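You operate a simulated robot arm through the tools that you are given. There is no shell and no other tool.

You are at the controls of a simulated robot arm. One attempt, no reset.

TASK
Rinse the blue brush twice, wipe it dry and stand it back.
Fine: it stands in the grey stand on the wooden box; rinse it first in RINSE 1, then in RINSE 2; wipe it on the folded grey cloth; leave the other brushes and the other cloth.

It is judged by the outcome, as a careful person would: the job done as asked, and still so three seconds after it is handed in. It fails if anything else is knocked over, pushed out of place, dropped, spilled or broken. Flat cloth is picked up by pressing the open fingertips on it (5 to 10 N) and closing them slowly along it; thin cloth reads only 2 to 8 mm in the jaws.

THE ROBOT
A 6-joint arm with a three-finger gripper, fixed in place. Base frame: the origin is at the foot of the arm, x ahead of it, y to its left, z up. Readings come in cm, rad, newtons and seconds.
Its first joint turns from -2.897 to 2.897 rad. Payload 4.89 kg.
The TCP is the grasp point between the finger pads, 3 cm short of the fingertips. In the tool frame z runs along the fingers and y along their closing line. Largest opening 16.4 cm; the body of the gripper starts 12.5 cm behind the TCP.
Orientation is that of the tool frame in the base frame, as a unit quaternion [x, y, z, w]. With the fingers straight down and closing along the base's y, the tool's x points along the base's -x, its y along +y and its z along -z.

THE INTERFACE
- The arm moves only by the tool nudge_tool. Its argument "targets" is a list of rows, each a list of 7 numbers: the shift along the tool's x, y, z in units of 250 mm (1.0 is 250 mm), then the turn, a rotation vector about the tool's x, y, z in units of 180 degrees (1.0 is 180 degrees), then the gripper command, from -1 (fully open) to 1 (shut), values between in proportion. In form: [[dx, dy, dz, wx, wy, wz, fingers], ...]. A call has 1 to 20 rows; each row is the pose to reach, as a shift and turn from the pose commanded when the call began, along the tool's axes at that moment. A call with a number of a shift or a turn outside -1 to 1 is refused whole. Rows are played at 5 a second. More than 5 cm and 0.15 rad between two rows, or a gripper value outside its range, and nothing of the call is played. A pose out of reach is approached as far as the arm can. The call stops where the force on the tool passes 40 N (or 10 N more than at its start, if that is more) or the arm is blocked; 0.2 s more then pass. The fingers move at their own pace (about 10.8 cm/s each) and stop on an object; they squeeze with about 32 N. The grip force told is the motor's: it shows also when the fingers shut on nothing. Time passes only in rows, and 0.2 s behind the last, so rows that repeat a pose let the fingers close. It gives the time, the measured TCP pose, the force on the tool (base axes), the opening and the grip force at its end, in the units of the frame above (readings bear some noise), with the torque about the TCP (base axes, N m) and any sound that the robot's microphone picked up.
- Cameras (640 x 400 px; columns grow to the right, rows downward): "scene" is fixed at [4.81, 50.61, 147.46]; the picture's right is [-0.12, -0.99, 0.00], its down [-0.53, 0.06, -0.85] and it looks along [0.84, -0.10, -0.53] (base axes); focal length 316 px, centre (320, 200). "wrist" rides on the gripper at [7.6, -0.2, -15.2] in the tool frame; the picture's right is [0.02, 1.00, 0.00], its down [-0.88, 0.02, -0.47] and it looks along [-0.47, 0.01, 0.88] (tool axes); focal length 247 px, centre (320, 200).
- snapshot(camera): a new picture of that camera. The clock stands still meanwhile.
- slide_trunk(by): slides the trunk up (or, below 0, down) by that many cm; the arm rides with it, the base frame stays. It gives what a move gives, with no picture.
- probe_pixels(camera, pixels): for up to 12 pixels [column, row] of the newest picture of that camera ("zoom" is the newest enlarged one), the place [x, y, z] in the base frame of the surface seen there, good to about 0.2 cm, but the place of the scene camera against the robot may be out by one fixed shift of up to 1.2 cm in any direction. The clock stands still meanwhile.
- zoom(camera, box): a new picture of the part [left, top, right, bottom] of that camera's present view, enlarged. The clock stands still meanwhile.
- hand_in(): hands the job in; it is judged then, once.

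Leave the gripper open and the arm clear of the work at the hand-in unless told otherwise.

The tools are called as name(argument=value, ...) on one line, values as JSON. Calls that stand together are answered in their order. nudge_tool: Moves the arm, as the interface text tells. Its arguments: {"type":"object","properties":{"targets":{"type":"array","items":{"type":"array","items":{"type":"number"}}}},"required":["targets"]} The other tools are called the same way: slide_trunk (by) slides the trunk up or down; snapshot (camera) takes a picture; probe_pixels (camera, pixels) gives the place of the surface under pixels of a picture; zoom (camera, box) takes an enlarged picture of a part of a camera's view; hand_in () hands the job in.

At the start:

```text
time: 0.0
position: [51.99, 35.59, 119.34]
tcp_rot: [0.0, 1.0, -0.001, 0.0]
contact_force: [-0.4, -0.9, 0.3]
wrist_torque: [0.0, -0.01, -0.03]
width: 16.38
grip_force: 0.0
trunk travel left (down, up): [-17.5, 21.5]
```

scene: 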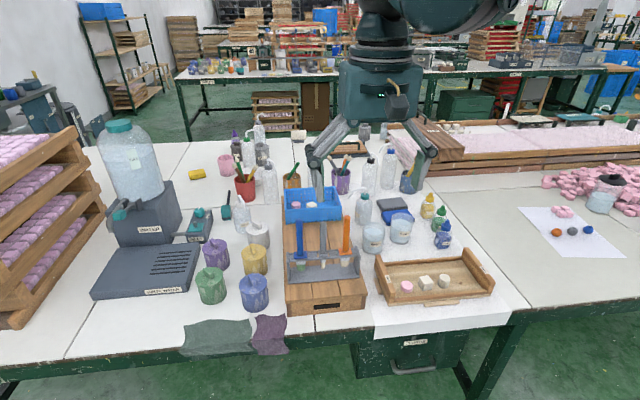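
wrist: 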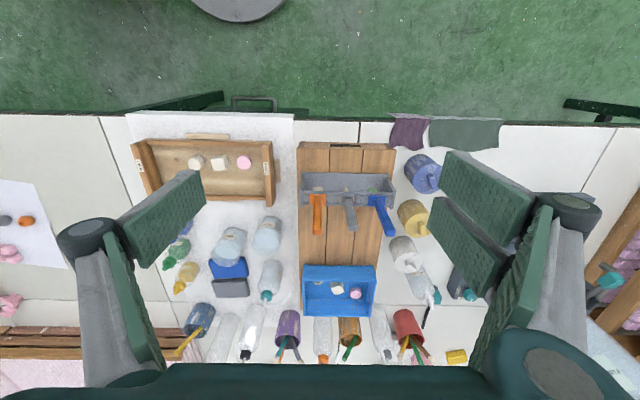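

I'll start by looking closely at the work area: the wooden box with the grey stand (scene around 325,260), the rinse beakers (around 373,235 and 401,228) and the cloths (around 235,335).

zoom(camera="scene", box=[270, 180, 390, 320])

zoom(camera="scene", box=[340, 180, 470, 270])

zoom(camera="scene", box=[170, 220, 310, 360])

zoom(camera="wrist", box=[260, 100, 520, 320])

```text
2.86 times, centred on (330, 250) of scene
```

zoom: 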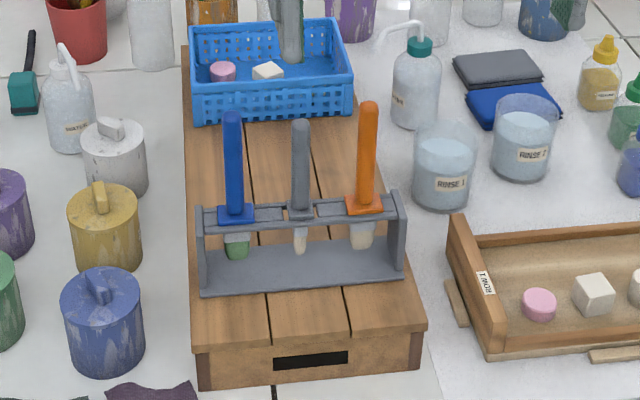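

```text
4.44 times, centred on (405, 225) of scene
```

zoom: 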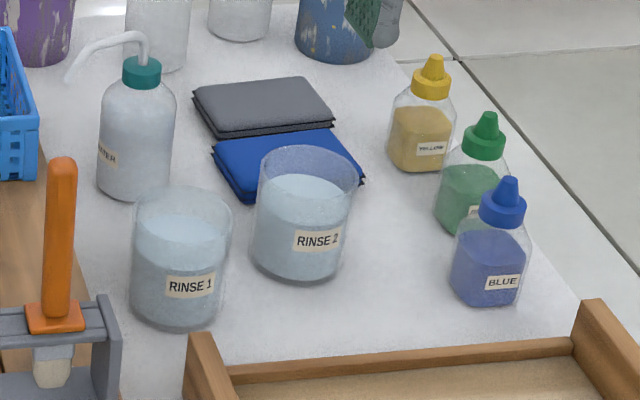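

```text
2.86 times, centred on (240, 290) of scene
```

zoom: 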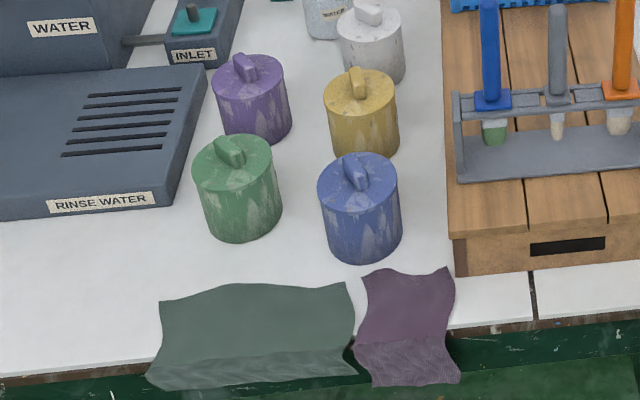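

```text
1.82 times, centred on (390, 210) of wrist
```

zoom: 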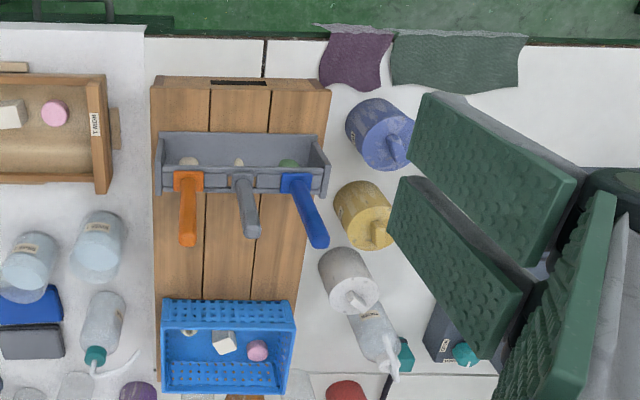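

The last zoom shows the stand from the wrist: the blue handle top near (318,238), its collar near (296,182), the beakers at (97,245) and (30,262), and the cloths at (30,310)/(30,345). I'll probe these for positions in the arm's frame.

probe_pixels(camera="zoom", pixels=[[318, 240], [305, 205], [296, 182], [286, 178], [310, 178], [258, 230], [188, 238], [165, 180], [324, 180], [230, 270], [240, 110], [240, 182]])

probe_pixels(camera="zoom", pixels=[[97, 262], [90, 225], [100, 283], [30, 280], [25, 245], [30, 305], [30, 345], [130, 300], [362, 290], [255, 310], [230, 360], [97, 355]])

```text
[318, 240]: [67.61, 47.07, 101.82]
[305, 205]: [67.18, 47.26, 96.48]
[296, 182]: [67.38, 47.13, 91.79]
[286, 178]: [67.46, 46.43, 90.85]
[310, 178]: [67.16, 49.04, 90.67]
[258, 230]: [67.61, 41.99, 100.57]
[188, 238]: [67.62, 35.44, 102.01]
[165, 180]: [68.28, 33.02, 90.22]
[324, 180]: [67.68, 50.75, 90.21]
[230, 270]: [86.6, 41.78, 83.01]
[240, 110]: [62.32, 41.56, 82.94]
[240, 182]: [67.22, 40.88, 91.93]
```

```text
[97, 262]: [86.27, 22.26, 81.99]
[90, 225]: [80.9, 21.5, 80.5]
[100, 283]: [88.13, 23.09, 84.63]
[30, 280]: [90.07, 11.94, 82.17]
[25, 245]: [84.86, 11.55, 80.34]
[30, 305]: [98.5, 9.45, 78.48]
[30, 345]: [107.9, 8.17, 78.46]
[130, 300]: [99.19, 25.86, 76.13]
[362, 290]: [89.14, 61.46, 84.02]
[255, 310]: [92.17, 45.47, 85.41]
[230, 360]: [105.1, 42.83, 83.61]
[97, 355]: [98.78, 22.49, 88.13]
```

Box top is at z≈83, the table at z≈76, and the blue handle stands upright at about (67.5, 47.1) with its top at z≈102. The grey cloth appears to be far out (x≈108). Next I'll zoom the scene camera on the cloths and beakers and probe them, then compare the two cameras.

zoom(camera="scene", box=[350, 185, 430, 235])

```text
8.00 times, centred on (390, 210) of scene
```

zoom: 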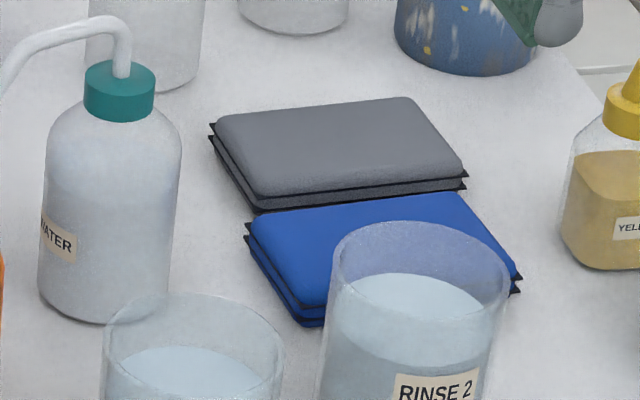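

probe_pixels(camera="zoom", pixels=[[225, 125], [405, 103], [460, 175], [265, 190], [340, 145], [262, 222], [455, 200], [505, 262], [310, 295], [420, 235], [415, 285], [120, 90]])

zoom(camera="scene", box=[345, 205, 425, 265])

```text
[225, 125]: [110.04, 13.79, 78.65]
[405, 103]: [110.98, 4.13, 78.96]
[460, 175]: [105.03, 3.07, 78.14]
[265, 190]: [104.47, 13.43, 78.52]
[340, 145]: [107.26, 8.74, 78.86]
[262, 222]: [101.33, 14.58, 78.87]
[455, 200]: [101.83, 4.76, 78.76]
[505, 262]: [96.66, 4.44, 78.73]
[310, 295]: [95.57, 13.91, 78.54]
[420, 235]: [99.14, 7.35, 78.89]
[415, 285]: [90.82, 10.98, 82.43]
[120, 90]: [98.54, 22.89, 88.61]
```

```text
6.67 times, centred on (385, 235) of scene
```

zoom: 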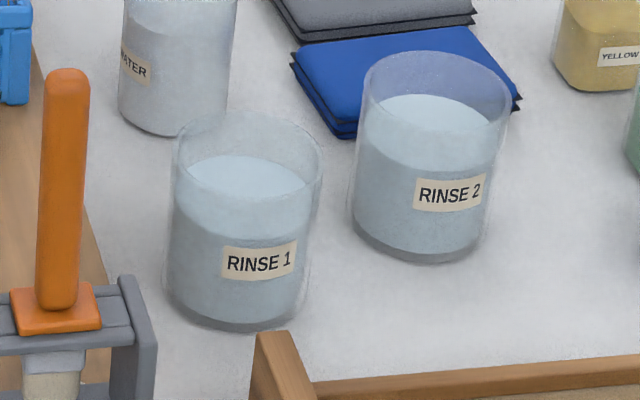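

The grey cloth spans roughly x 104–111, y 3–14, top z≈78.7; the blue cloth sits right in front of it at x 95–102. Next I'll probe the rims and water surfaces of the beakers in this zoom.

probe_pixels(camera="zoom", pixels=[[247, 178], [247, 116], [178, 150], [320, 150], [245, 198], [435, 120], [435, 53], [364, 90], [506, 90], [435, 140], [247, 325], [420, 255]])

probe_pixels(camera="zoom", pixels=[[247, 160], [200, 175], [295, 175], [390, 110], [480, 110], [435, 100], [68, 75], [60, 200], [58, 310], [20, 300], [95, 290], [135, 285]])

```text
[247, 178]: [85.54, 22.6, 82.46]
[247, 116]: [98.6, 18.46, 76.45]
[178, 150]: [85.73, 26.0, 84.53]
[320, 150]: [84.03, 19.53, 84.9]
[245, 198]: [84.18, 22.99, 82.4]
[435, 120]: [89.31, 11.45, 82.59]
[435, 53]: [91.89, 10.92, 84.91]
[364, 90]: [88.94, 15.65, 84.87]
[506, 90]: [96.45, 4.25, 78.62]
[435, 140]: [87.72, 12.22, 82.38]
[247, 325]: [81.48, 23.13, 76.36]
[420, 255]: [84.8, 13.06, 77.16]
```

```text
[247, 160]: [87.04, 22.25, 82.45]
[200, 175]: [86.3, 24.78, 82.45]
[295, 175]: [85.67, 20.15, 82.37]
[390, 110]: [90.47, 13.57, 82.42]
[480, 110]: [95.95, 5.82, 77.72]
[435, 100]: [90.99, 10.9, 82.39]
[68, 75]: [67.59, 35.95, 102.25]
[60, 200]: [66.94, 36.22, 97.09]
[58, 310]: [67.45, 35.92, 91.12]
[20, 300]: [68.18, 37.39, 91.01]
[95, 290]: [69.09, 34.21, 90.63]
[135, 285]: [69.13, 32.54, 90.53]
```

RINSE 1 is centred near (84.9, 22.7), RINSE 2 near (88.7, 12), with water at z≈82.4 and rims at z≈84.9. Next a closer look at the stand and the blue brush's bristles.

zoom(camera="scene", box=[280, 215, 370, 285])

```text
5.71 times, centred on (325, 250) of scene
```

zoom: 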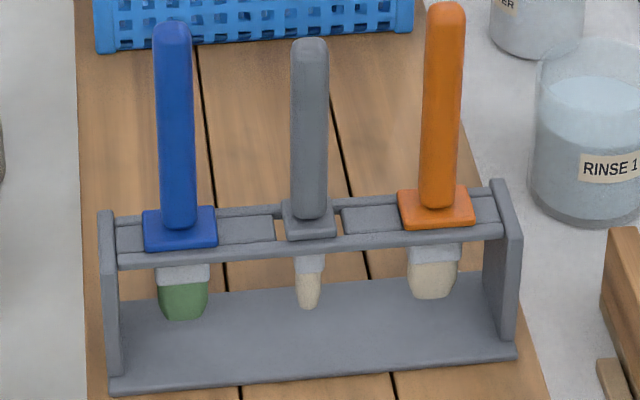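

The brush hangs by its flat square collar on two rails, with the ferrule and green bristles below. I'll probe collar corners, bristles and rails.

probe_pixels(camera="zoom", pixels=[[148, 213], [213, 210], [148, 247], [215, 241], [184, 316], [184, 290], [184, 272], [162, 275], [206, 270], [172, 26], [178, 120], [182, 215]])

probe_pixels(camera="zoom", pixels=[[125, 262], [123, 217], [240, 212], [245, 231], [250, 252], [308, 306], [432, 296], [300, 375], [300, 320], [170, 345], [157, 150], [196, 150]])

```text
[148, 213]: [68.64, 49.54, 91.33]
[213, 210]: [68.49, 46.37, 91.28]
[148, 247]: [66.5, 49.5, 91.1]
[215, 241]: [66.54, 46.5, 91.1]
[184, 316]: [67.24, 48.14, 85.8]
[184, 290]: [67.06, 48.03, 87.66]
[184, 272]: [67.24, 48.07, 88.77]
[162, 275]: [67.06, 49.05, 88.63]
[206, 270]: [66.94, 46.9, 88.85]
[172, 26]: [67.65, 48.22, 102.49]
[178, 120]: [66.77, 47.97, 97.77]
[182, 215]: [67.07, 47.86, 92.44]
```

```text
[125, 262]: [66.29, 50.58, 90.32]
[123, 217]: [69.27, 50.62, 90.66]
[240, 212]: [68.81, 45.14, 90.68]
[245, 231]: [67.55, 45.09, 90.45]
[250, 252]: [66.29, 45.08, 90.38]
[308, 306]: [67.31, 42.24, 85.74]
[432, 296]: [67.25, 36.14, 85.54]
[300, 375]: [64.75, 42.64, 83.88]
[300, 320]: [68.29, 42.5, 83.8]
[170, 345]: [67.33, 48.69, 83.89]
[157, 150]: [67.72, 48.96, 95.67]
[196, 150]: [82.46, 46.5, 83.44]
```

Robot-frame estimate for the blue brush from the wrist camera is (67.6, 47.1): collar z≈90.5–91.2, bristle tip z≈85.7, handle top z≈102.3. The scene camera seems shifted by about +0.8 cm in y. I'll move above the brush at a safe height, narrowing the fingers to about 5 cm so they clear the grey brush handle at y≈41.7.

nudge_tool(targets=[[-0.1, 0.075, 0.02, 0, 0, 0, -0.5], [-0.2, 0.15, 0.04, 0, 0, 0, 0.0], [-0.31, 0.23, 0.06, 0, 0, 0, 0.3], [-0.42, 0.31, 0.08, 0, 0, 0, 0.4], [-0.53, 0.39, 0.1, 0, 0, 0, 0.4], [-0.6, 0.44, 0.12, 0, 0, 0, 0.4], [-0.624, 0.46, 0.13, 0, 0, 0, 0.4], [-0.624, 0.46, 0.13, 0, 0, 0, 0.4]])

```text
time: 1.8
position: [67.85, 46.96, 116.05]
tcp_rot: [0.0, 1.0, 0.0, 0.0]
contact_force: [0.6, -0.4, -0.9]
wrist_torque: [-0.07, -0.01, 0.02]
width: 4.92
grip_force: 0.0
trunk travel left (down, up): [-17.5, 21.5]
```

The TCP is now at (67.85, 46.96, 116.05) with a 4.9 cm opening. I'll look with the wrist camera to measure the handle more exactly.

snapshot(camera="wrist")

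zoom(camera="wrist", box=[240, 180, 400, 280])

snapshot(camera="scene")

```text
taken
```

wrist: 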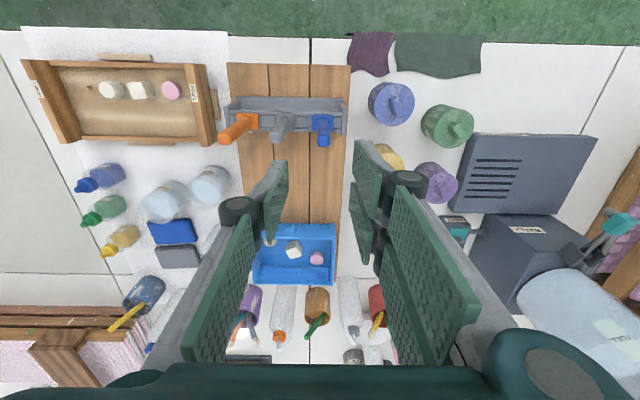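

```text
4.00 times, centred on (320, 230) of wrist
```

zoom: 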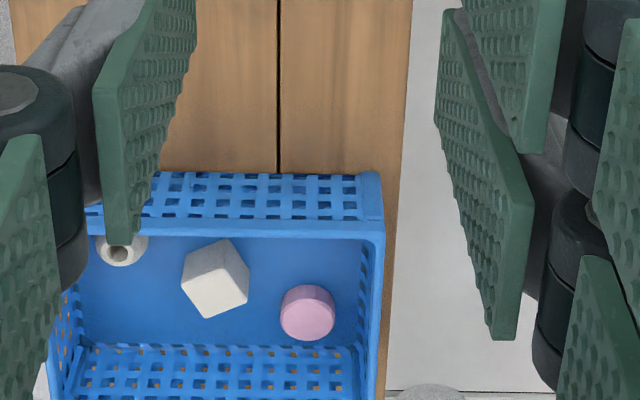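

```text
taken
```

scene: 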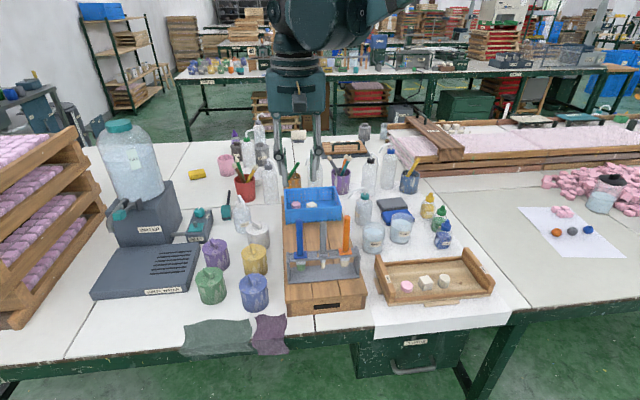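

The blue handle is below the fingers at wrist (322,130). I'll enlarge that part and probe it.

zoom(camera="wrist", box=[210, 80, 370, 180])

```text
4.00 times, centred on (290, 130) of wrist
```

zoom: 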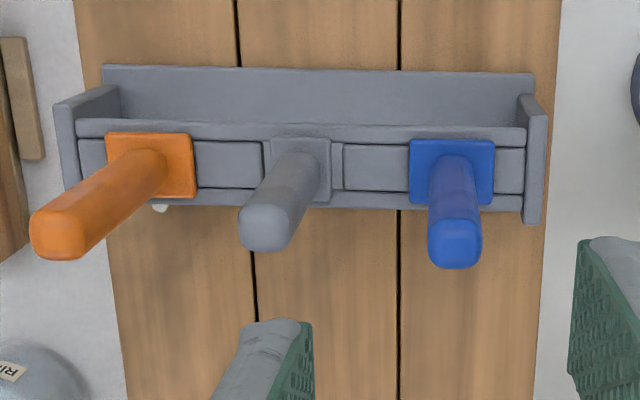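

probe_pixels(camera="zoom", pixels=[[455, 240], [455, 258], [432, 240], [479, 240], [432, 190], [478, 190], [415, 145], [490, 147], [414, 198], [490, 200], [452, 165], [285, 235]])

probe_pixels(camera="zoom", pixels=[[455, 180], [455, 220], [370, 130], [370, 198], [370, 165], [510, 135], [510, 200], [530, 85], [535, 215], [275, 175], [280, 205], [455, 130]])

```text
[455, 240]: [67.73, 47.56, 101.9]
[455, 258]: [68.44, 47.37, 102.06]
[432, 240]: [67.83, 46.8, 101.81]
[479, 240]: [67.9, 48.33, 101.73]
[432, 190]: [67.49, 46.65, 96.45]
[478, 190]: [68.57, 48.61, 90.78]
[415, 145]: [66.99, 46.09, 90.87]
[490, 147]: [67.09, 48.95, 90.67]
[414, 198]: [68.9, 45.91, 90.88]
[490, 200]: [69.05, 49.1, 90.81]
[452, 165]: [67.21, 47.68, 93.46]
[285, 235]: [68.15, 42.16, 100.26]
```

```text
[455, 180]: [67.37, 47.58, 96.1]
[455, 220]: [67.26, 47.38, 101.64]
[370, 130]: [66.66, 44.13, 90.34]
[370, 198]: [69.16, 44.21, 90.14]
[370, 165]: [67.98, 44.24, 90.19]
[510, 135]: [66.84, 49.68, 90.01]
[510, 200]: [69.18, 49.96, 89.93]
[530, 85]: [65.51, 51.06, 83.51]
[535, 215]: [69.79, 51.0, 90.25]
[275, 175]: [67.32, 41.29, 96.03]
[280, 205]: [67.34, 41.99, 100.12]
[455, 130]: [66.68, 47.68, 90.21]
```

The closer wrist view puts the brush axis at (67.95, 47.5): the collar spans x 66.9–69.0, y 46.0–49.1. The scene camera's shift to the arm frame is thus about (+0.45, −0.5, −0.4). I'll centre over it and come down to just above the handle top (fingertips at z≈103).

nudge_tool(targets=[[-0.006, 0.018, 0.1, 0, 0, 0, 0.4], [-0.006, 0.018, 0.2, 0, 0, 0, 0.4], [-0.006, 0.018, 0.3, 0, 0, 0, 0.4], [-0.006, 0.018, 0.4, 0, 0, 0, 0.4], [-0.006, 0.018, 0.4, 0, 0, 0, 0.4], [-0.006, 0.018, 0.4, 0, 0, 0, 0.4]])

zoom(camera="wrist", box=[240, 120, 400, 220])

```text
time: 3.2
position: [67.86, 47.43, 106.18]
tcp_rot: [0.0, 1.0, 0.0, 0.0]
contact_force: [-0.4, 0.3, 0.6]
wrist_torque: [-0.03, 0.07, 0.01]
width: 4.91
grip_force: 0.0
trunk travel left (down, up): [-17.5, 21.5]
```

```text
4.00 times, centred on (320, 170) of wrist
```

zoom: 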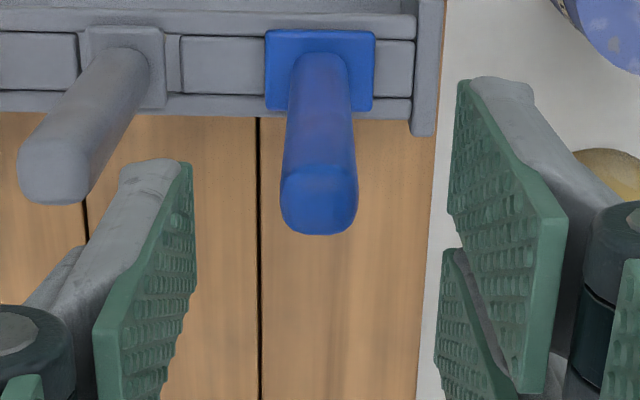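

The handle (320,200 in zoom) sits midway between finger pads (190 and 457). I'll probe its top and sides once more plus the grey handle edge for clearance.

probe_pixels(camera="zoom", pixels=[[320, 200], [320, 170], [320, 230], [285, 190], [354, 190], [290, 130], [350, 130], [95, 180], [60, 185], [190, 170], [458, 90], [320, 90]])

```text
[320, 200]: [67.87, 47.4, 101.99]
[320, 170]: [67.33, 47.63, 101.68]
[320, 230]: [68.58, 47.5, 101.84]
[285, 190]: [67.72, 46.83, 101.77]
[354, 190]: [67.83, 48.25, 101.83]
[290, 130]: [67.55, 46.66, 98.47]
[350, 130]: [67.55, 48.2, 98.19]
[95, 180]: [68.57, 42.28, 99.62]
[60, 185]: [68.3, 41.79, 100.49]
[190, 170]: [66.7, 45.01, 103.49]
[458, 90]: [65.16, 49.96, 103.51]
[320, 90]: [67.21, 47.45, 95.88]
```

The handle centre (67.95, 47.5) matches the TCP (67.86, 47.43), and the left finger clears the grey handle by about 1 cm. I'll go down to TCP z≈98 straddling the handle.

nudge_tool(targets=[[-0.003, 0.003, 0.06, 0, 0, 0, 0.4], [-0.003, 0.003, 0.12, 0, 0, 0, 0.4], [-0.003, 0.003, 0.18, 0, 0, 0, 0.4], [-0.003, 0.003, 0.24, 0, 0, 0, 0.4], [-0.003, 0.003, 0.3, 0, 0, 0, 0.4], [-0.003, 0.003, 0.328, 0, 0, 0, 0.4], [-0.003, 0.003, 0.328, 0, 0, 0, 0.4], [-0.003, 0.003, 0.328, 0, 0, 0, 0.4]])

zoom(camera="wrist", box=[220, 100, 420, 225])

zoom(camera="scene", box=[260, 170, 400, 300])

```text
time: 5.0
position: [67.82, 47.74, 97.76]
tcp_rot: [0.0, 1.0, 0.0, 0.0]
contact_force: [0.9, -0.5, -0.5]
wrist_torque: [0.0, 0.01, -0.02]
width: 4.94
grip_force: 0.1
trunk travel left (down, up): [-17.5, 21.5]
```

```text
3.20 times, centred on (320, 162) of wrist
```

zoom: 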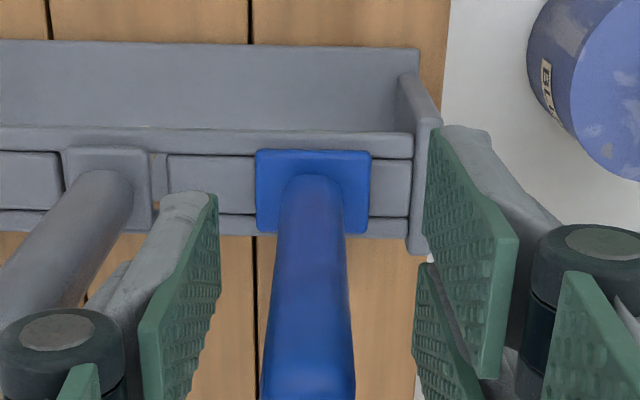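

```text
3.08 times, centred on (330, 235) of scene
```

zoom: 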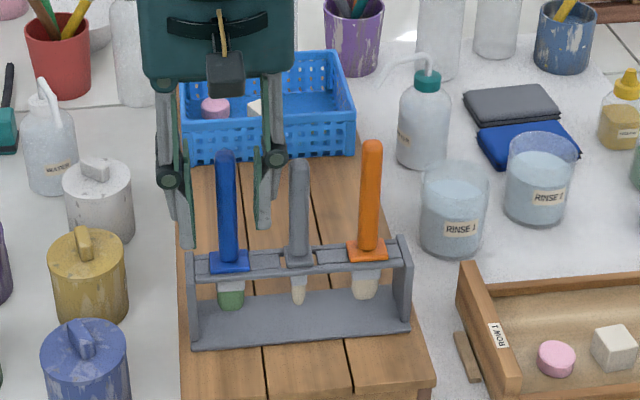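

The fingers straddle the blue handle with no contact force. I'll close gently in steps and hold.

nudge_tool(targets=[[0, 0, 0, 0, 0, 0, 0.55], [0, 0, 0, 0, 0, 0, 0.65], [0, 0, 0, 0, 0, 0, 0.73], [0, 0, 0, 0, 0, 0, 0.78], [0, 0, 0, 0, 0, 0, 0.82], [0, 0, 0, 0, 0, 0, 0.86], [0, 0, 0, 0, 0, 0, 1.0], [0, 0, 0, 0, 0, 0, 1.0], [0, 0, 0, 0, 0, 0, 1.0]])

zoom(camera="wrist", box=[220, 100, 420, 225])

zoom(camera="scene", box=[280, 200, 370, 285])

```text
time: 7.0
position: [67.81, 47.86, 97.85]
tcp_rot: [-0.001, 1.0, 0.0, 0.0]
contact_force: [1.3, -0.2, -0.1]
wrist_torque: [0.03, -0.03, 0.01]
width: 1.61
grip_force: 32.7
trunk travel left (down, up): [-17.5, 21.5]
```

```text
3.20 times, centred on (320, 162) of wrist
```

zoom: 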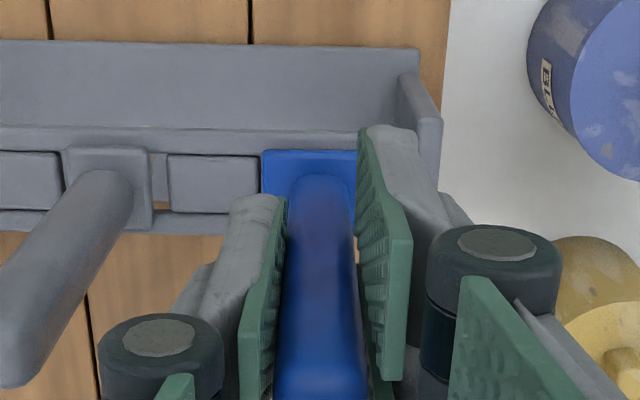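

```text
4.71 times, centred on (325, 242) of scene
```

zoom: 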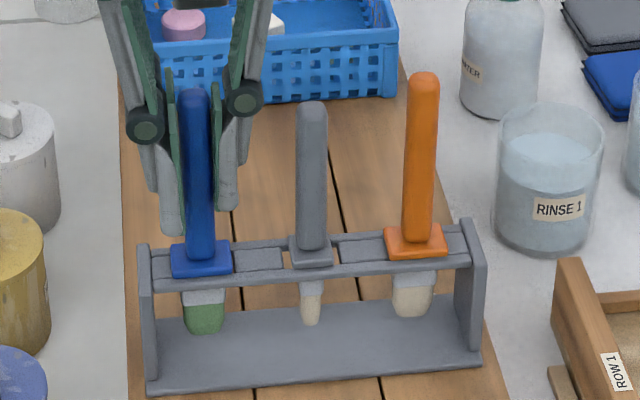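

Gripped: width 1.61 cm, 32.7 N. I'll lift straight up 7 cm slowly, clearing the rails, then check that the brush comes along and the stand stays.

nudge_tool(targets=[[0, 0, -0.02, 0, 0, 0, 1], [0, 0, -0.05, 0, 0, 0, 1], [0, 0, -0.09, 0, 0, 0, 1], [0, 0, -0.14, 0, 0, 0, 1], [0, 0, -0.19, 0, 0, 0, 1], [0, 0, -0.24, 0, 0, 0, 1], [0, 0, -0.28, 0, 0, 0, 1], [0, 0, -0.28, 0, 0, 0, 1]])

snapshot(camera="wrist")

zoom(camera="scene", box=[270, 170, 390, 290])

```text
time: 8.8
position: [67.93, 47.71, 104.76]
tcp_rot: [0.0, 1.0, 0.0, 0.0]
contact_force: [-0.1, 1.4, -0.9]
wrist_torque: [-0.03, -0.01, 0.01]
width: 1.62
grip_force: 32.2
trunk travel left (down, up): [-17.5, 21.5]
```

```text
taken
```

wrist: 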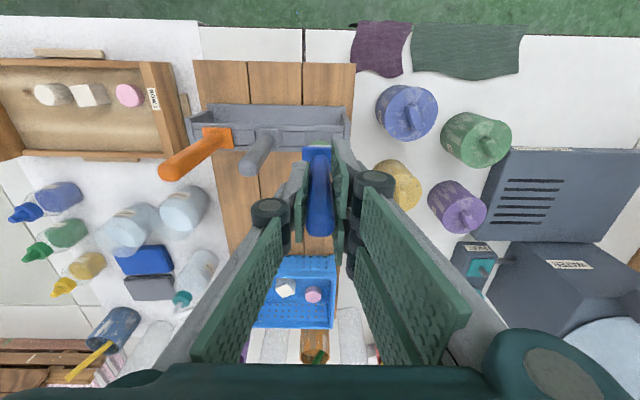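

```text
3.33 times, centred on (330, 230) of scene
```

zoom: 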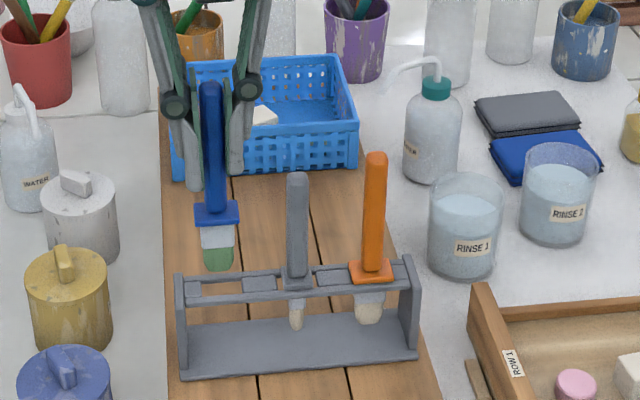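

The brush is up and hanging upright, and the stand with the other brushes hasn't moved. I'll probe the bristle tip and the now-empty slot in this scene zoom.

probe_pixels(camera="zoom", pixels=[[218, 266], [218, 255], [218, 238], [200, 217], [235, 217], [218, 208], [212, 85], [205, 260], [230, 258], [460, 205], [550, 175], [525, 115]])

zoom(camera="scene", box=[295, 240, 365, 290])

```text
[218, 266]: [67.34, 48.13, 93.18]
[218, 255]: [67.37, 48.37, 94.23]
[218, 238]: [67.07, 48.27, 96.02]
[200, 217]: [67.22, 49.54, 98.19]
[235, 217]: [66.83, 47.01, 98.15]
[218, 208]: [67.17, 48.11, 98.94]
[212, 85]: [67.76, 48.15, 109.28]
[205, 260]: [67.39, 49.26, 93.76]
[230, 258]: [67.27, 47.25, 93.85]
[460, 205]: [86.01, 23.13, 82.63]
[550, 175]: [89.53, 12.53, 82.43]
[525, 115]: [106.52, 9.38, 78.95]
```

```text
8.00 times, centred on (330, 265) of scene
```

zoom: 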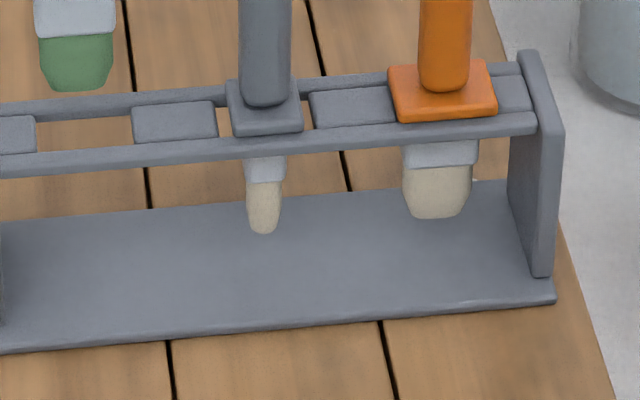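

The bristle tip is about 12.5 cm below the TCP. I'll raise to z≈118 so the tip passes over the other handles (tops ≈102), then move over RINSE 1 at about (85.35, 22.2).

nudge_tool(targets=[[0, 0, -0.1, 0, 0, 0, 1], [0, 0, -0.22, 0, 0, 0, 1], [0, 0, -0.34, 0, 0, 0, 1], [0, 0, -0.45, 0, 0, 0, 1], [0, 0, -0.52, 0, 0, 0, 1], [-0.05, -0.0724, -0.52, 0, 0, 0, 1], [-0.13, -0.1882, -0.52, 0, 0, 0, 1], [-0.21, -0.304, -0.52, 0, 0, 0, 1], [-0.29, -0.42, -0.52, 0, 0, 0, 1], [-0.37, -0.536, -0.52, 0, 0, 0, 1], [-0.45, -0.652, -0.52, 0, 0, 0, 1], [-0.53, -0.768, -0.52, 0, 0, 0, 1], [-0.6, -0.869, -0.52, 0, 0, 0, 1], [-0.65, -0.942, -0.52, 0, 0, 0, 1], [-0.68, -0.985, -0.52, 0, 0, 0, 1], [-0.69, -1.0, -0.52, 0, 0, 0, 1], [-0.69, -1.0, -0.52, 0, 0, 0, 1]])

snapshot(camera="wrist")

snapshot(camera="scene")

```text
time: 12.4
position: [85.17, 22.57, 117.86]
tcp_rot: [0.0, 1.0, 0.0, 0.0]
contact_force: [-0.2, 0.4, 0.3]
wrist_torque: [0.06, 0.0, 0.01]
width: 1.62
grip_force: 32.1
trunk travel left (down, up): [-17.5, 21.5]
```

```text
taken
```

wrist: 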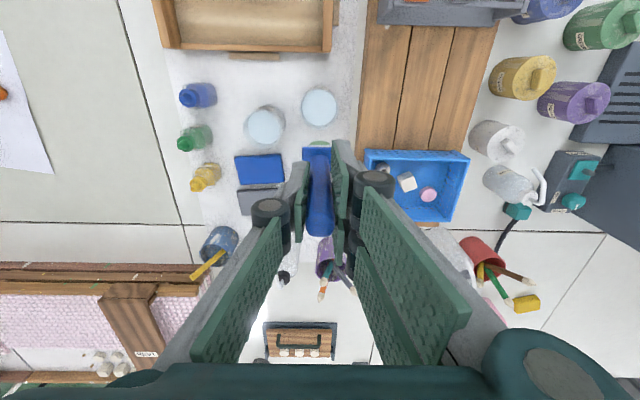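

```text
taken
```

scene: 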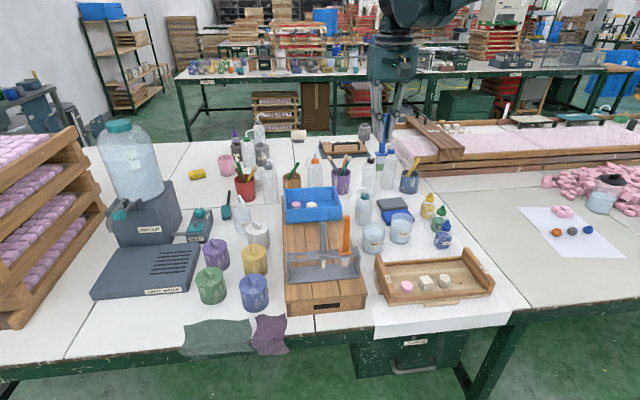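

I'm over RINSE 1's area at (85.1, 22.6, 117.9). In the wrist view the beakers are at (319,107) and (266,125), and the grey cloth is at (258,198). I'll zoom in to measure them precisely.

zoom(camera="wrist", box=[230, 75, 350, 150])

```text
5.33 times, centred on (290, 112) of wrist
```

zoom: 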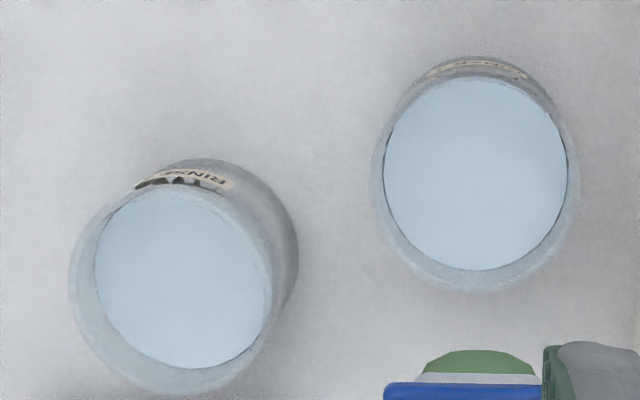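

probe_pixels(camera="zoom", pixels=[[476, 175], [390, 175], [562, 175], [476, 85], [476, 265], [372, 185], [578, 185], [476, 288], [183, 280], [100, 280], [264, 280], [183, 362]])

probe_pixels(camera="zoom", pixels=[[183, 196], [72, 290], [175, 388], [480, 360], [480, 350], [480, 380], [480, 395], [540, 395], [390, 395], [428, 360], [538, 370], [380, 200]])

```text
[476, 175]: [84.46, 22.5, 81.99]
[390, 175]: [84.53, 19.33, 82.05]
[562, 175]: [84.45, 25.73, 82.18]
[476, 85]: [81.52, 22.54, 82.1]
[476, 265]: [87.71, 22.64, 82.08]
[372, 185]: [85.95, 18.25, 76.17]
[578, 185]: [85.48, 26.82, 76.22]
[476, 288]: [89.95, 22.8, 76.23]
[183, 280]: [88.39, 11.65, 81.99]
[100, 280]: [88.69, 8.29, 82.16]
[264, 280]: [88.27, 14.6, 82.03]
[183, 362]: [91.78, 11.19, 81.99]
```

```text
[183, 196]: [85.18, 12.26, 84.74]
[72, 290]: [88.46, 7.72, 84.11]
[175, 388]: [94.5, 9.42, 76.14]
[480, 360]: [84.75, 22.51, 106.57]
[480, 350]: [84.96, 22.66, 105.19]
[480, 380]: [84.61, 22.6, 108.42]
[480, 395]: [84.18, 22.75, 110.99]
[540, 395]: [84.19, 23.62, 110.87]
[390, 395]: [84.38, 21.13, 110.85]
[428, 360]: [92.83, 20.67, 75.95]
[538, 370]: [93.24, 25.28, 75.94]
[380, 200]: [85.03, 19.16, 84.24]
```

RINSE 1's water disc is centred at (84.6, 22.5), radius ≈3.25, level z≈82.05. RINSE 2 is centred at (88.5, 11.5). I'll shift to RINSE 1's centre and come down until the tip is about 2 cm above the rim (TCP z≈99.5), then check.

nudge_tool(targets=[[0.01, -0.002, 0.06, 0, 0, 0, 1], [0.018, -0.004, 0.16, 0, 0, 0, 1], [0.018, -0.004, 0.28, 0, 0, 0, 1], [0.018, -0.004, 0.4, 0, 0, 0, 1], [0.018, -0.004, 0.52, 0, 0, 0, 1], [0.018, -0.004, 0.62, 0, 0, 0, 1], [0.018, -0.004, 0.7, 0, 0, 0, 1], [0.018, -0.004, 0.736, 0, 0, 0, 1], [0.018, -0.004, 0.736, 0, 0, 0, 1], [0.018, -0.004, 0.736, 0, 0, 0, 1]])

zoom(camera="wrist", box=[240, 60, 400, 220])

zoom(camera="scene", box=[330, 140, 450, 270])

```text
time: 14.6
position: [84.7, 22.64, 99.27]
tcp_rot: [0.0, 1.0, 0.0, -0.001]
contact_force: [1.1, 0.3, 0.3]
wrist_torque: [-0.01, 0.03, 0.02]
width: 1.59
grip_force: 31.5
trunk travel left (down, up): [-17.5, 21.5]
```

```text
2.50 times, centred on (320, 140) of wrist
```

zoom: 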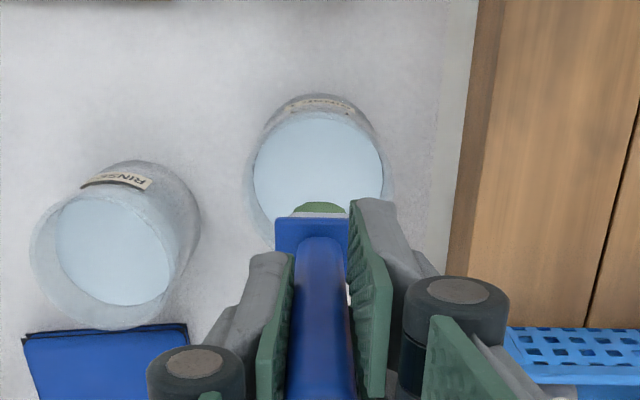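

```text
3.08 times, centred on (390, 205) of scene
```

zoom: 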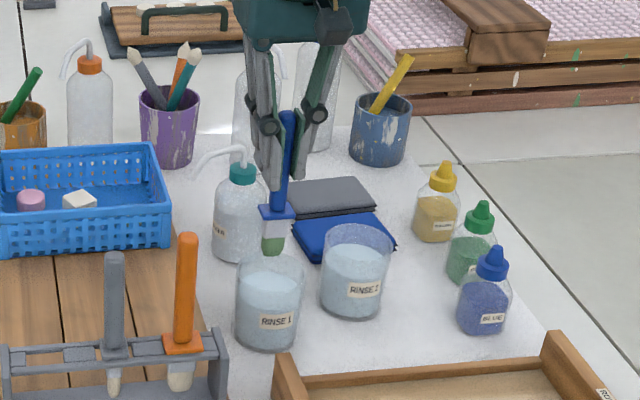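

probe_pixels(camera="zoom", pixels=[[318, 160], [257, 175], [379, 175], [318, 115], [280, 225], [345, 225], [313, 226], [318, 205], [318, 212], [110, 250], [60, 250], [163, 250]])

probe_pixels(camera="zoom", pixels=[[248, 190], [388, 190], [316, 300], [316, 380], [110, 305], [110, 200], [34, 255], [303, 208], [335, 208]])

```text
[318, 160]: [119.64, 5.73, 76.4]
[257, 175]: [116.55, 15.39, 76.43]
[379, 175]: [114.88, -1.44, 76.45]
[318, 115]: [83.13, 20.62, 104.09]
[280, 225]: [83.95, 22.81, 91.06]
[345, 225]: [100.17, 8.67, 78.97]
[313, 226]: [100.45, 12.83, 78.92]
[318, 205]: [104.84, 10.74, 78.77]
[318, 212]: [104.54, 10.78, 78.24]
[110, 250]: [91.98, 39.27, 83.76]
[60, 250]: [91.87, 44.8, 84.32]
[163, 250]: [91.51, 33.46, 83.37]
```

```text
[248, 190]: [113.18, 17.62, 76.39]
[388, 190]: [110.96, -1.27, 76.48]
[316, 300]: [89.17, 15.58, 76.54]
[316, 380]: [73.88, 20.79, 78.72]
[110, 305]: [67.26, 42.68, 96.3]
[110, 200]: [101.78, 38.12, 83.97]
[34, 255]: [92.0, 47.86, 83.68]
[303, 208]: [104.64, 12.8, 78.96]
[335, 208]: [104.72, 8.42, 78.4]
```

Those landed on the scene zoom, which was newest. I'll retake the wrist zoom and probe that.

zoom(camera="wrist", box=[240, 60, 400, 160])

```text
4.00 times, centred on (320, 110) of wrist
```

zoom: 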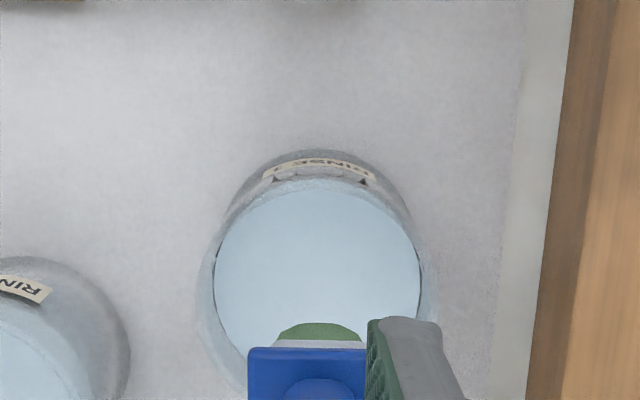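

probe_pixels(camera="zoom", pixels=[[218, 265], [416, 265], [318, 194], [318, 260], [282, 335], [358, 335], [320, 327], [320, 335], [252, 360], [362, 355], [205, 280], [430, 275]])

```text
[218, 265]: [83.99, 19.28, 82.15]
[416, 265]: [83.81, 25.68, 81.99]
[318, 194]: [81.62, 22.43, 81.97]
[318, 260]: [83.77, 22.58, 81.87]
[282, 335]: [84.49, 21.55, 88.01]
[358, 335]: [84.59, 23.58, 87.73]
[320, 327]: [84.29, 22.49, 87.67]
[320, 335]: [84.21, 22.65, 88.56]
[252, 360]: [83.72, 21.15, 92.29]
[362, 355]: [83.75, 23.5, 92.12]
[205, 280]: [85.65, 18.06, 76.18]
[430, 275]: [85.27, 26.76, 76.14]
```

The bristles (y 21.55–23.58, x≈84.7) are centred over RINSE 1's water. I'll dip slowly until the tip is at about z≈79.2 (bristles fully under, above the bottom), then swirl gently in small circles.

nudge_tool(targets=[[0, 0, 0.06, 0, 0, 0, 1], [0, 0, 0.12, 0, 0, 0, 1], [0, 0, 0.17, 0, 0, 0, 1], [0, 0, 0.21, 0, 0, 0, 1], [0, 0, 0.25, 0, 0, 0, 1], [0, 0, 0.28, 0, 0, 0, 1], [0, 0, 0.3, 0, 0, 0, 1], [0, 0, 0.308, 0, 0, 0, 1], [0, 0, 0.308, 0, 0, 0, 1]])

zoom(camera="scene", box=[330, 150, 450, 270])

zoom(camera="wrist", box=[240, 80, 400, 180])

```text
time: 16.6
position: [84.59, 22.54, 91.84]
tcp_rot: [0.0, 1.0, 0.0, 0.0]
contact_force: [-0.7, -0.6, 0.0]
wrist_torque: [0.01, -0.04, 0.02]
width: 1.63
grip_force: 32.2
trunk travel left (down, up): [-17.5, 21.5]
```

```text
3.33 times, centred on (390, 210) of scene
```

zoom: 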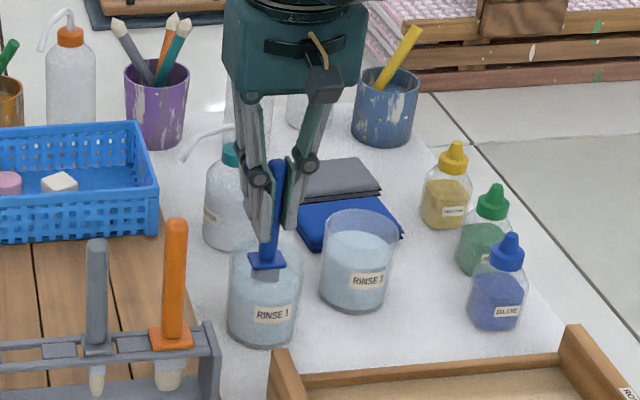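

```text
4.00 times, centred on (320, 130) of wrist
```

zoom: 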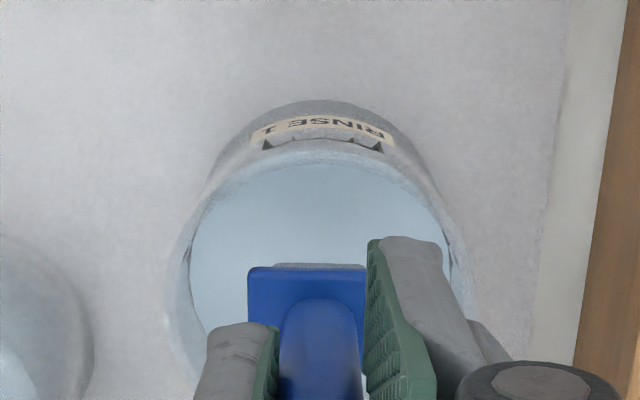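

The bristles are submerged in RINSE 1 with no contact force. Now two gentle swirls of about 0.7 cm radius.

nudge_tool(targets=[[0.02, 0, 0, 0, 0, 0, 1], [0.02, 0.02, 0, 0, 0, 0, 1], [0, 0.028, 0, 0, 0, 0, 1], [-0.02, 0.02, 0, 0, 0, 0, 1], [-0.028, 0, 0, 0, 0, 0, 1], [-0.02, -0.02, 0, 0, 0, 0, 1], [0, -0.028, 0, 0, 0, 0, 1], [0.02, -0.02, 0, 0, 0, 0, 1], [0.028, 0, 0, 0, 0, 0, 1], [0.02, 0.02, 0, 0, 0, 0, 1], [0, 0.028, 0, 0, 0, 0, 1], [-0.02, 0.02, 0, 0, 0, 0, 1], [-0.028, 0, 0, 0, 0, 0, 1], [-0.02, -0.02, 0, 0, 0, 0, 1], [0, -0.028, 0, 0, 0, 0, 1], [0.02, -0.02, 0, 0, 0, 0, 1], [0.02, 0, 0, 0, 0, 0, 1], [0.01, 0, 0, 0, 0, 0, 1], [0, 0, 0, 0, 0, 0, 1], [0, 0, 0, 0, 0, 0, 1]])

nudge_tool(targets=[[0.02, 0, 0, 0, 0, 0, 1], [0.034, 0, 0, 0, 0, 0, 1], [0.015, 0, 0, 0, 0, 0, 1], [-0.01, 0, 0, 0, 0, 0, 1], [-0.034, 0, 0, 0, 0, 0, 1], [-0.01, 0, 0, 0, 0, 0, 1], [0.015, 0, 0, 0, 0, 0, 1], [0.034, 0, 0, 0, 0, 0, 1], [0.01, 0, 0, 0, 0, 0, 1], [0, 0.02, 0, 0, 0, 0, 1], [0, 0.028, 0, 0, 0, 0, 1], [0, 0, 0, 0, 0, 0, 1], [0, -0.028, 0, 0, 0, 0, 1], [0, 0, 0, 0, 0, 0, 1], [0, 0.028, 0, 0, 0, 0, 1], [0, 0, 0, 0, 0, 0, 1], [0, -0.028, 0, 0, 0, 0, 1], [0, 0, 0, 0, 0, 0, 1], [0, 0, 0, 0, 0, 0, 1]])

```text
time: 20.8
position: [84.73, 22.51, 91.77]
tcp_rot: [0.0, 1.0, 0.0, 0.0]
contact_force: [-0.5, 0.5, -0.1]
wrist_torque: [0.01, 0.0, -0.03]
width: 1.62
grip_force: 32.2
trunk travel left (down, up): [-17.5, 21.5]
```

```text
time: 24.8
position: [84.65, 22.48, 91.72]
tcp_rot: [0.0, 1.0, 0.001, 0.0]
contact_force: [-0.1, -0.9, -1.3]
wrist_torque: [0.0, 0.0, 0.01]
width: 1.6
grip_force: 31.7
trunk travel left (down, up): [-17.5, 21.5]
```

The swirling is done. Now I'll lift slowly straight up to z≈99.5, pause over RINSE 1 to drip, and look.

nudge_tool(targets=[[0, 0, -0.03, 0, 0, 0, 1], [0, 0, -0.07, 0, 0, 0, 1], [0, 0, -0.11, 0, 0, 0, 1], [0, 0, -0.15, 0, 0, 0, 1], [0, 0, -0.2, 0, 0, 0, 1], [0, 0, -0.25, 0, 0, 0, 1], [0, 0, -0.308, 0, 0, 0, 1], [0, 0, -0.308, 0, 0, 0, 1], [0, 0, -0.308, 0, 0, 0, 1], [0, 0, -0.308, 0, 0, 0, 1], [0, 0, -0.308, 0, 0, 0, 1], [0, 0, -0.308, 0, 0, 0, 1]])

zoom(camera="scene", box=[340, 170, 430, 260])

zoom(camera="wrist", box=[220, 60, 380, 160])

```text
time: 27.4
position: [84.66, 22.57, 99.43]
tcp_rot: [0.0, 1.0, 0.0, 0.0]
contact_force: [0.3, 0.2, -0.3]
wrist_torque: [-0.02, 0.05, 0.02]
width: 1.6
grip_force: 31.6
trunk travel left (down, up): [-17.5, 21.5]
```

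```text
4.44 times, centred on (385, 215) of scene
```

zoom: 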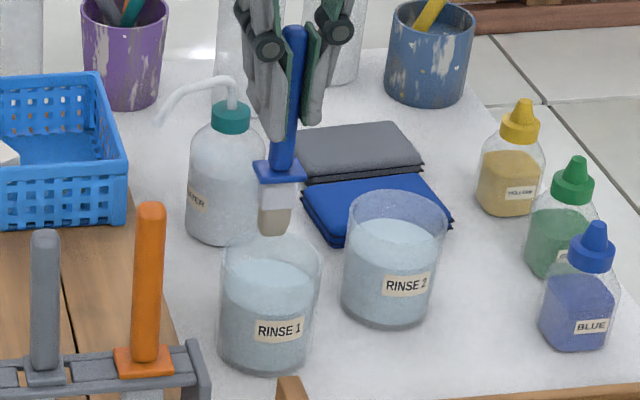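

```text
4.00 times, centred on (300, 110) of wrist
```

zoom: 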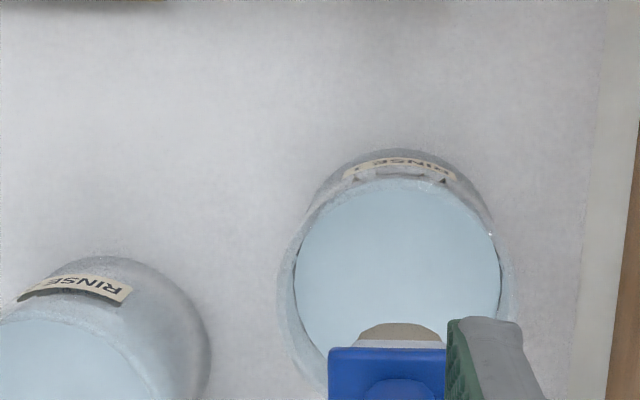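

The bristles changed from green to a natural beige, so the first rinse worked. I'll raise 2 cm more and move over to RINSE 2 at (88.5, 11.5), then check the alignment.

nudge_tool(targets=[[0, 0, -0.05, 0, 0, 0, 1], [0, 0, -0.08, 0, 0, 0, 1], [-0.02, -0.06, -0.08, 0, 0, 0, 1], [-0.05, -0.145, -0.08, 0, 0, 0, 1], [-0.085, -0.24, -0.08, 0, 0, 0, 1], [-0.12, -0.34, -0.08, 0, 0, 0, 1], [-0.145, -0.41, -0.08, 0, 0, 0, 1], [-0.155, -0.44, -0.08, 0, 0, 0, 1], [-0.155, -0.44, -0.08, 0, 0, 0, 1], [-0.155, -0.44, -0.08, 0, 0, 0, 1]])

zoom(camera="wrist", box=[240, 60, 400, 160])

```text
time: 29.6
position: [88.54, 11.52, 101.47]
tcp_rot: [0.0, 1.0, 0.0, -0.001]
contact_force: [0.1, -0.4, -1.0]
wrist_torque: [0.03, 0.02, -0.04]
width: 1.62
grip_force: 32.2
trunk travel left (down, up): [-17.5, 21.5]
```

```text
4.00 times, centred on (320, 110) of wrist
```

zoom: 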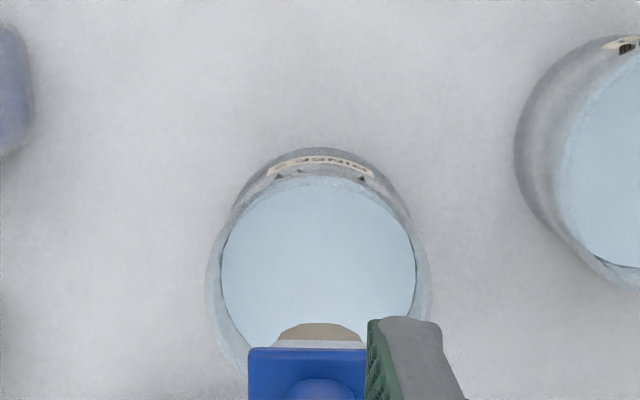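

probe_pixels(camera="zoom", pixels=[[224, 270], [412, 270], [318, 186], [318, 260], [282, 335], [358, 335], [320, 327], [320, 335], [252, 360], [362, 355]])

```text
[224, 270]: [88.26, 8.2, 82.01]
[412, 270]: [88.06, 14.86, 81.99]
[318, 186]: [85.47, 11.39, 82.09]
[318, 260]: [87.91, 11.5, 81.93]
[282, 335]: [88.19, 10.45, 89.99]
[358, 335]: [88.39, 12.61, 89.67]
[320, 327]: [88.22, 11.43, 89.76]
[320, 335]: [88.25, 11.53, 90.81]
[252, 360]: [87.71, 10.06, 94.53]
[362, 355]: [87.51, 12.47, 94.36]
```

The bristles are centred over RINSE 2 (both y≈11.53, x≈88.6). I'll dip slowly to the same depth (TCP z≈91.8).

nudge_tool(targets=[[0, 0, 0.06, 0, 0, 0, 1], [0, 0, 0.13, 0, 0, 0, 1], [0, 0, 0.2, 0, 0, 0, 1], [0, 0, 0.25, 0, 0, 0, 1], [0, 0, 0.29, 0, 0, 0, 1], [0, 0, 0.33, 0, 0, 0, 1], [0, 0, 0.36, 0, 0, 0, 1], [0, 0, 0.38, 0, 0, 0, 1], [0, 0, 0.388, 0, 0, 0, 1], [0, 0, 0.388, 0, 0, 0, 1]])

zoom(camera="scene", box=[340, 170, 430, 260])

```text
time: 31.8
position: [88.57, 11.53, 91.88]
tcp_rot: [-0.001, 1.0, 0.001, 0.0]
contact_force: [-0.5, 0.3, 0.1]
wrist_torque: [0.01, 0.03, -0.03]
width: 1.6
grip_force: 32.3
trunk travel left (down, up): [-17.5, 21.5]
```

```text
4.44 times, centred on (385, 215) of scene
```

zoom: 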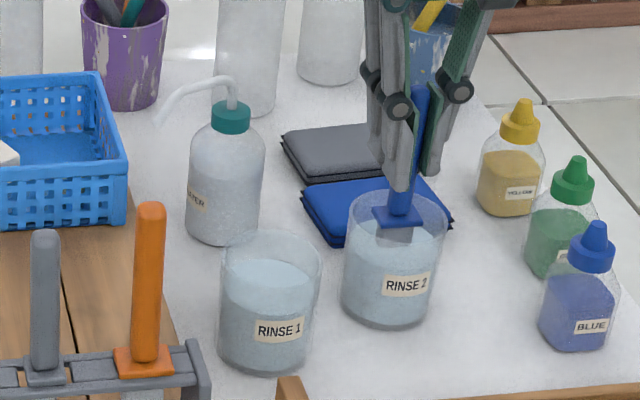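

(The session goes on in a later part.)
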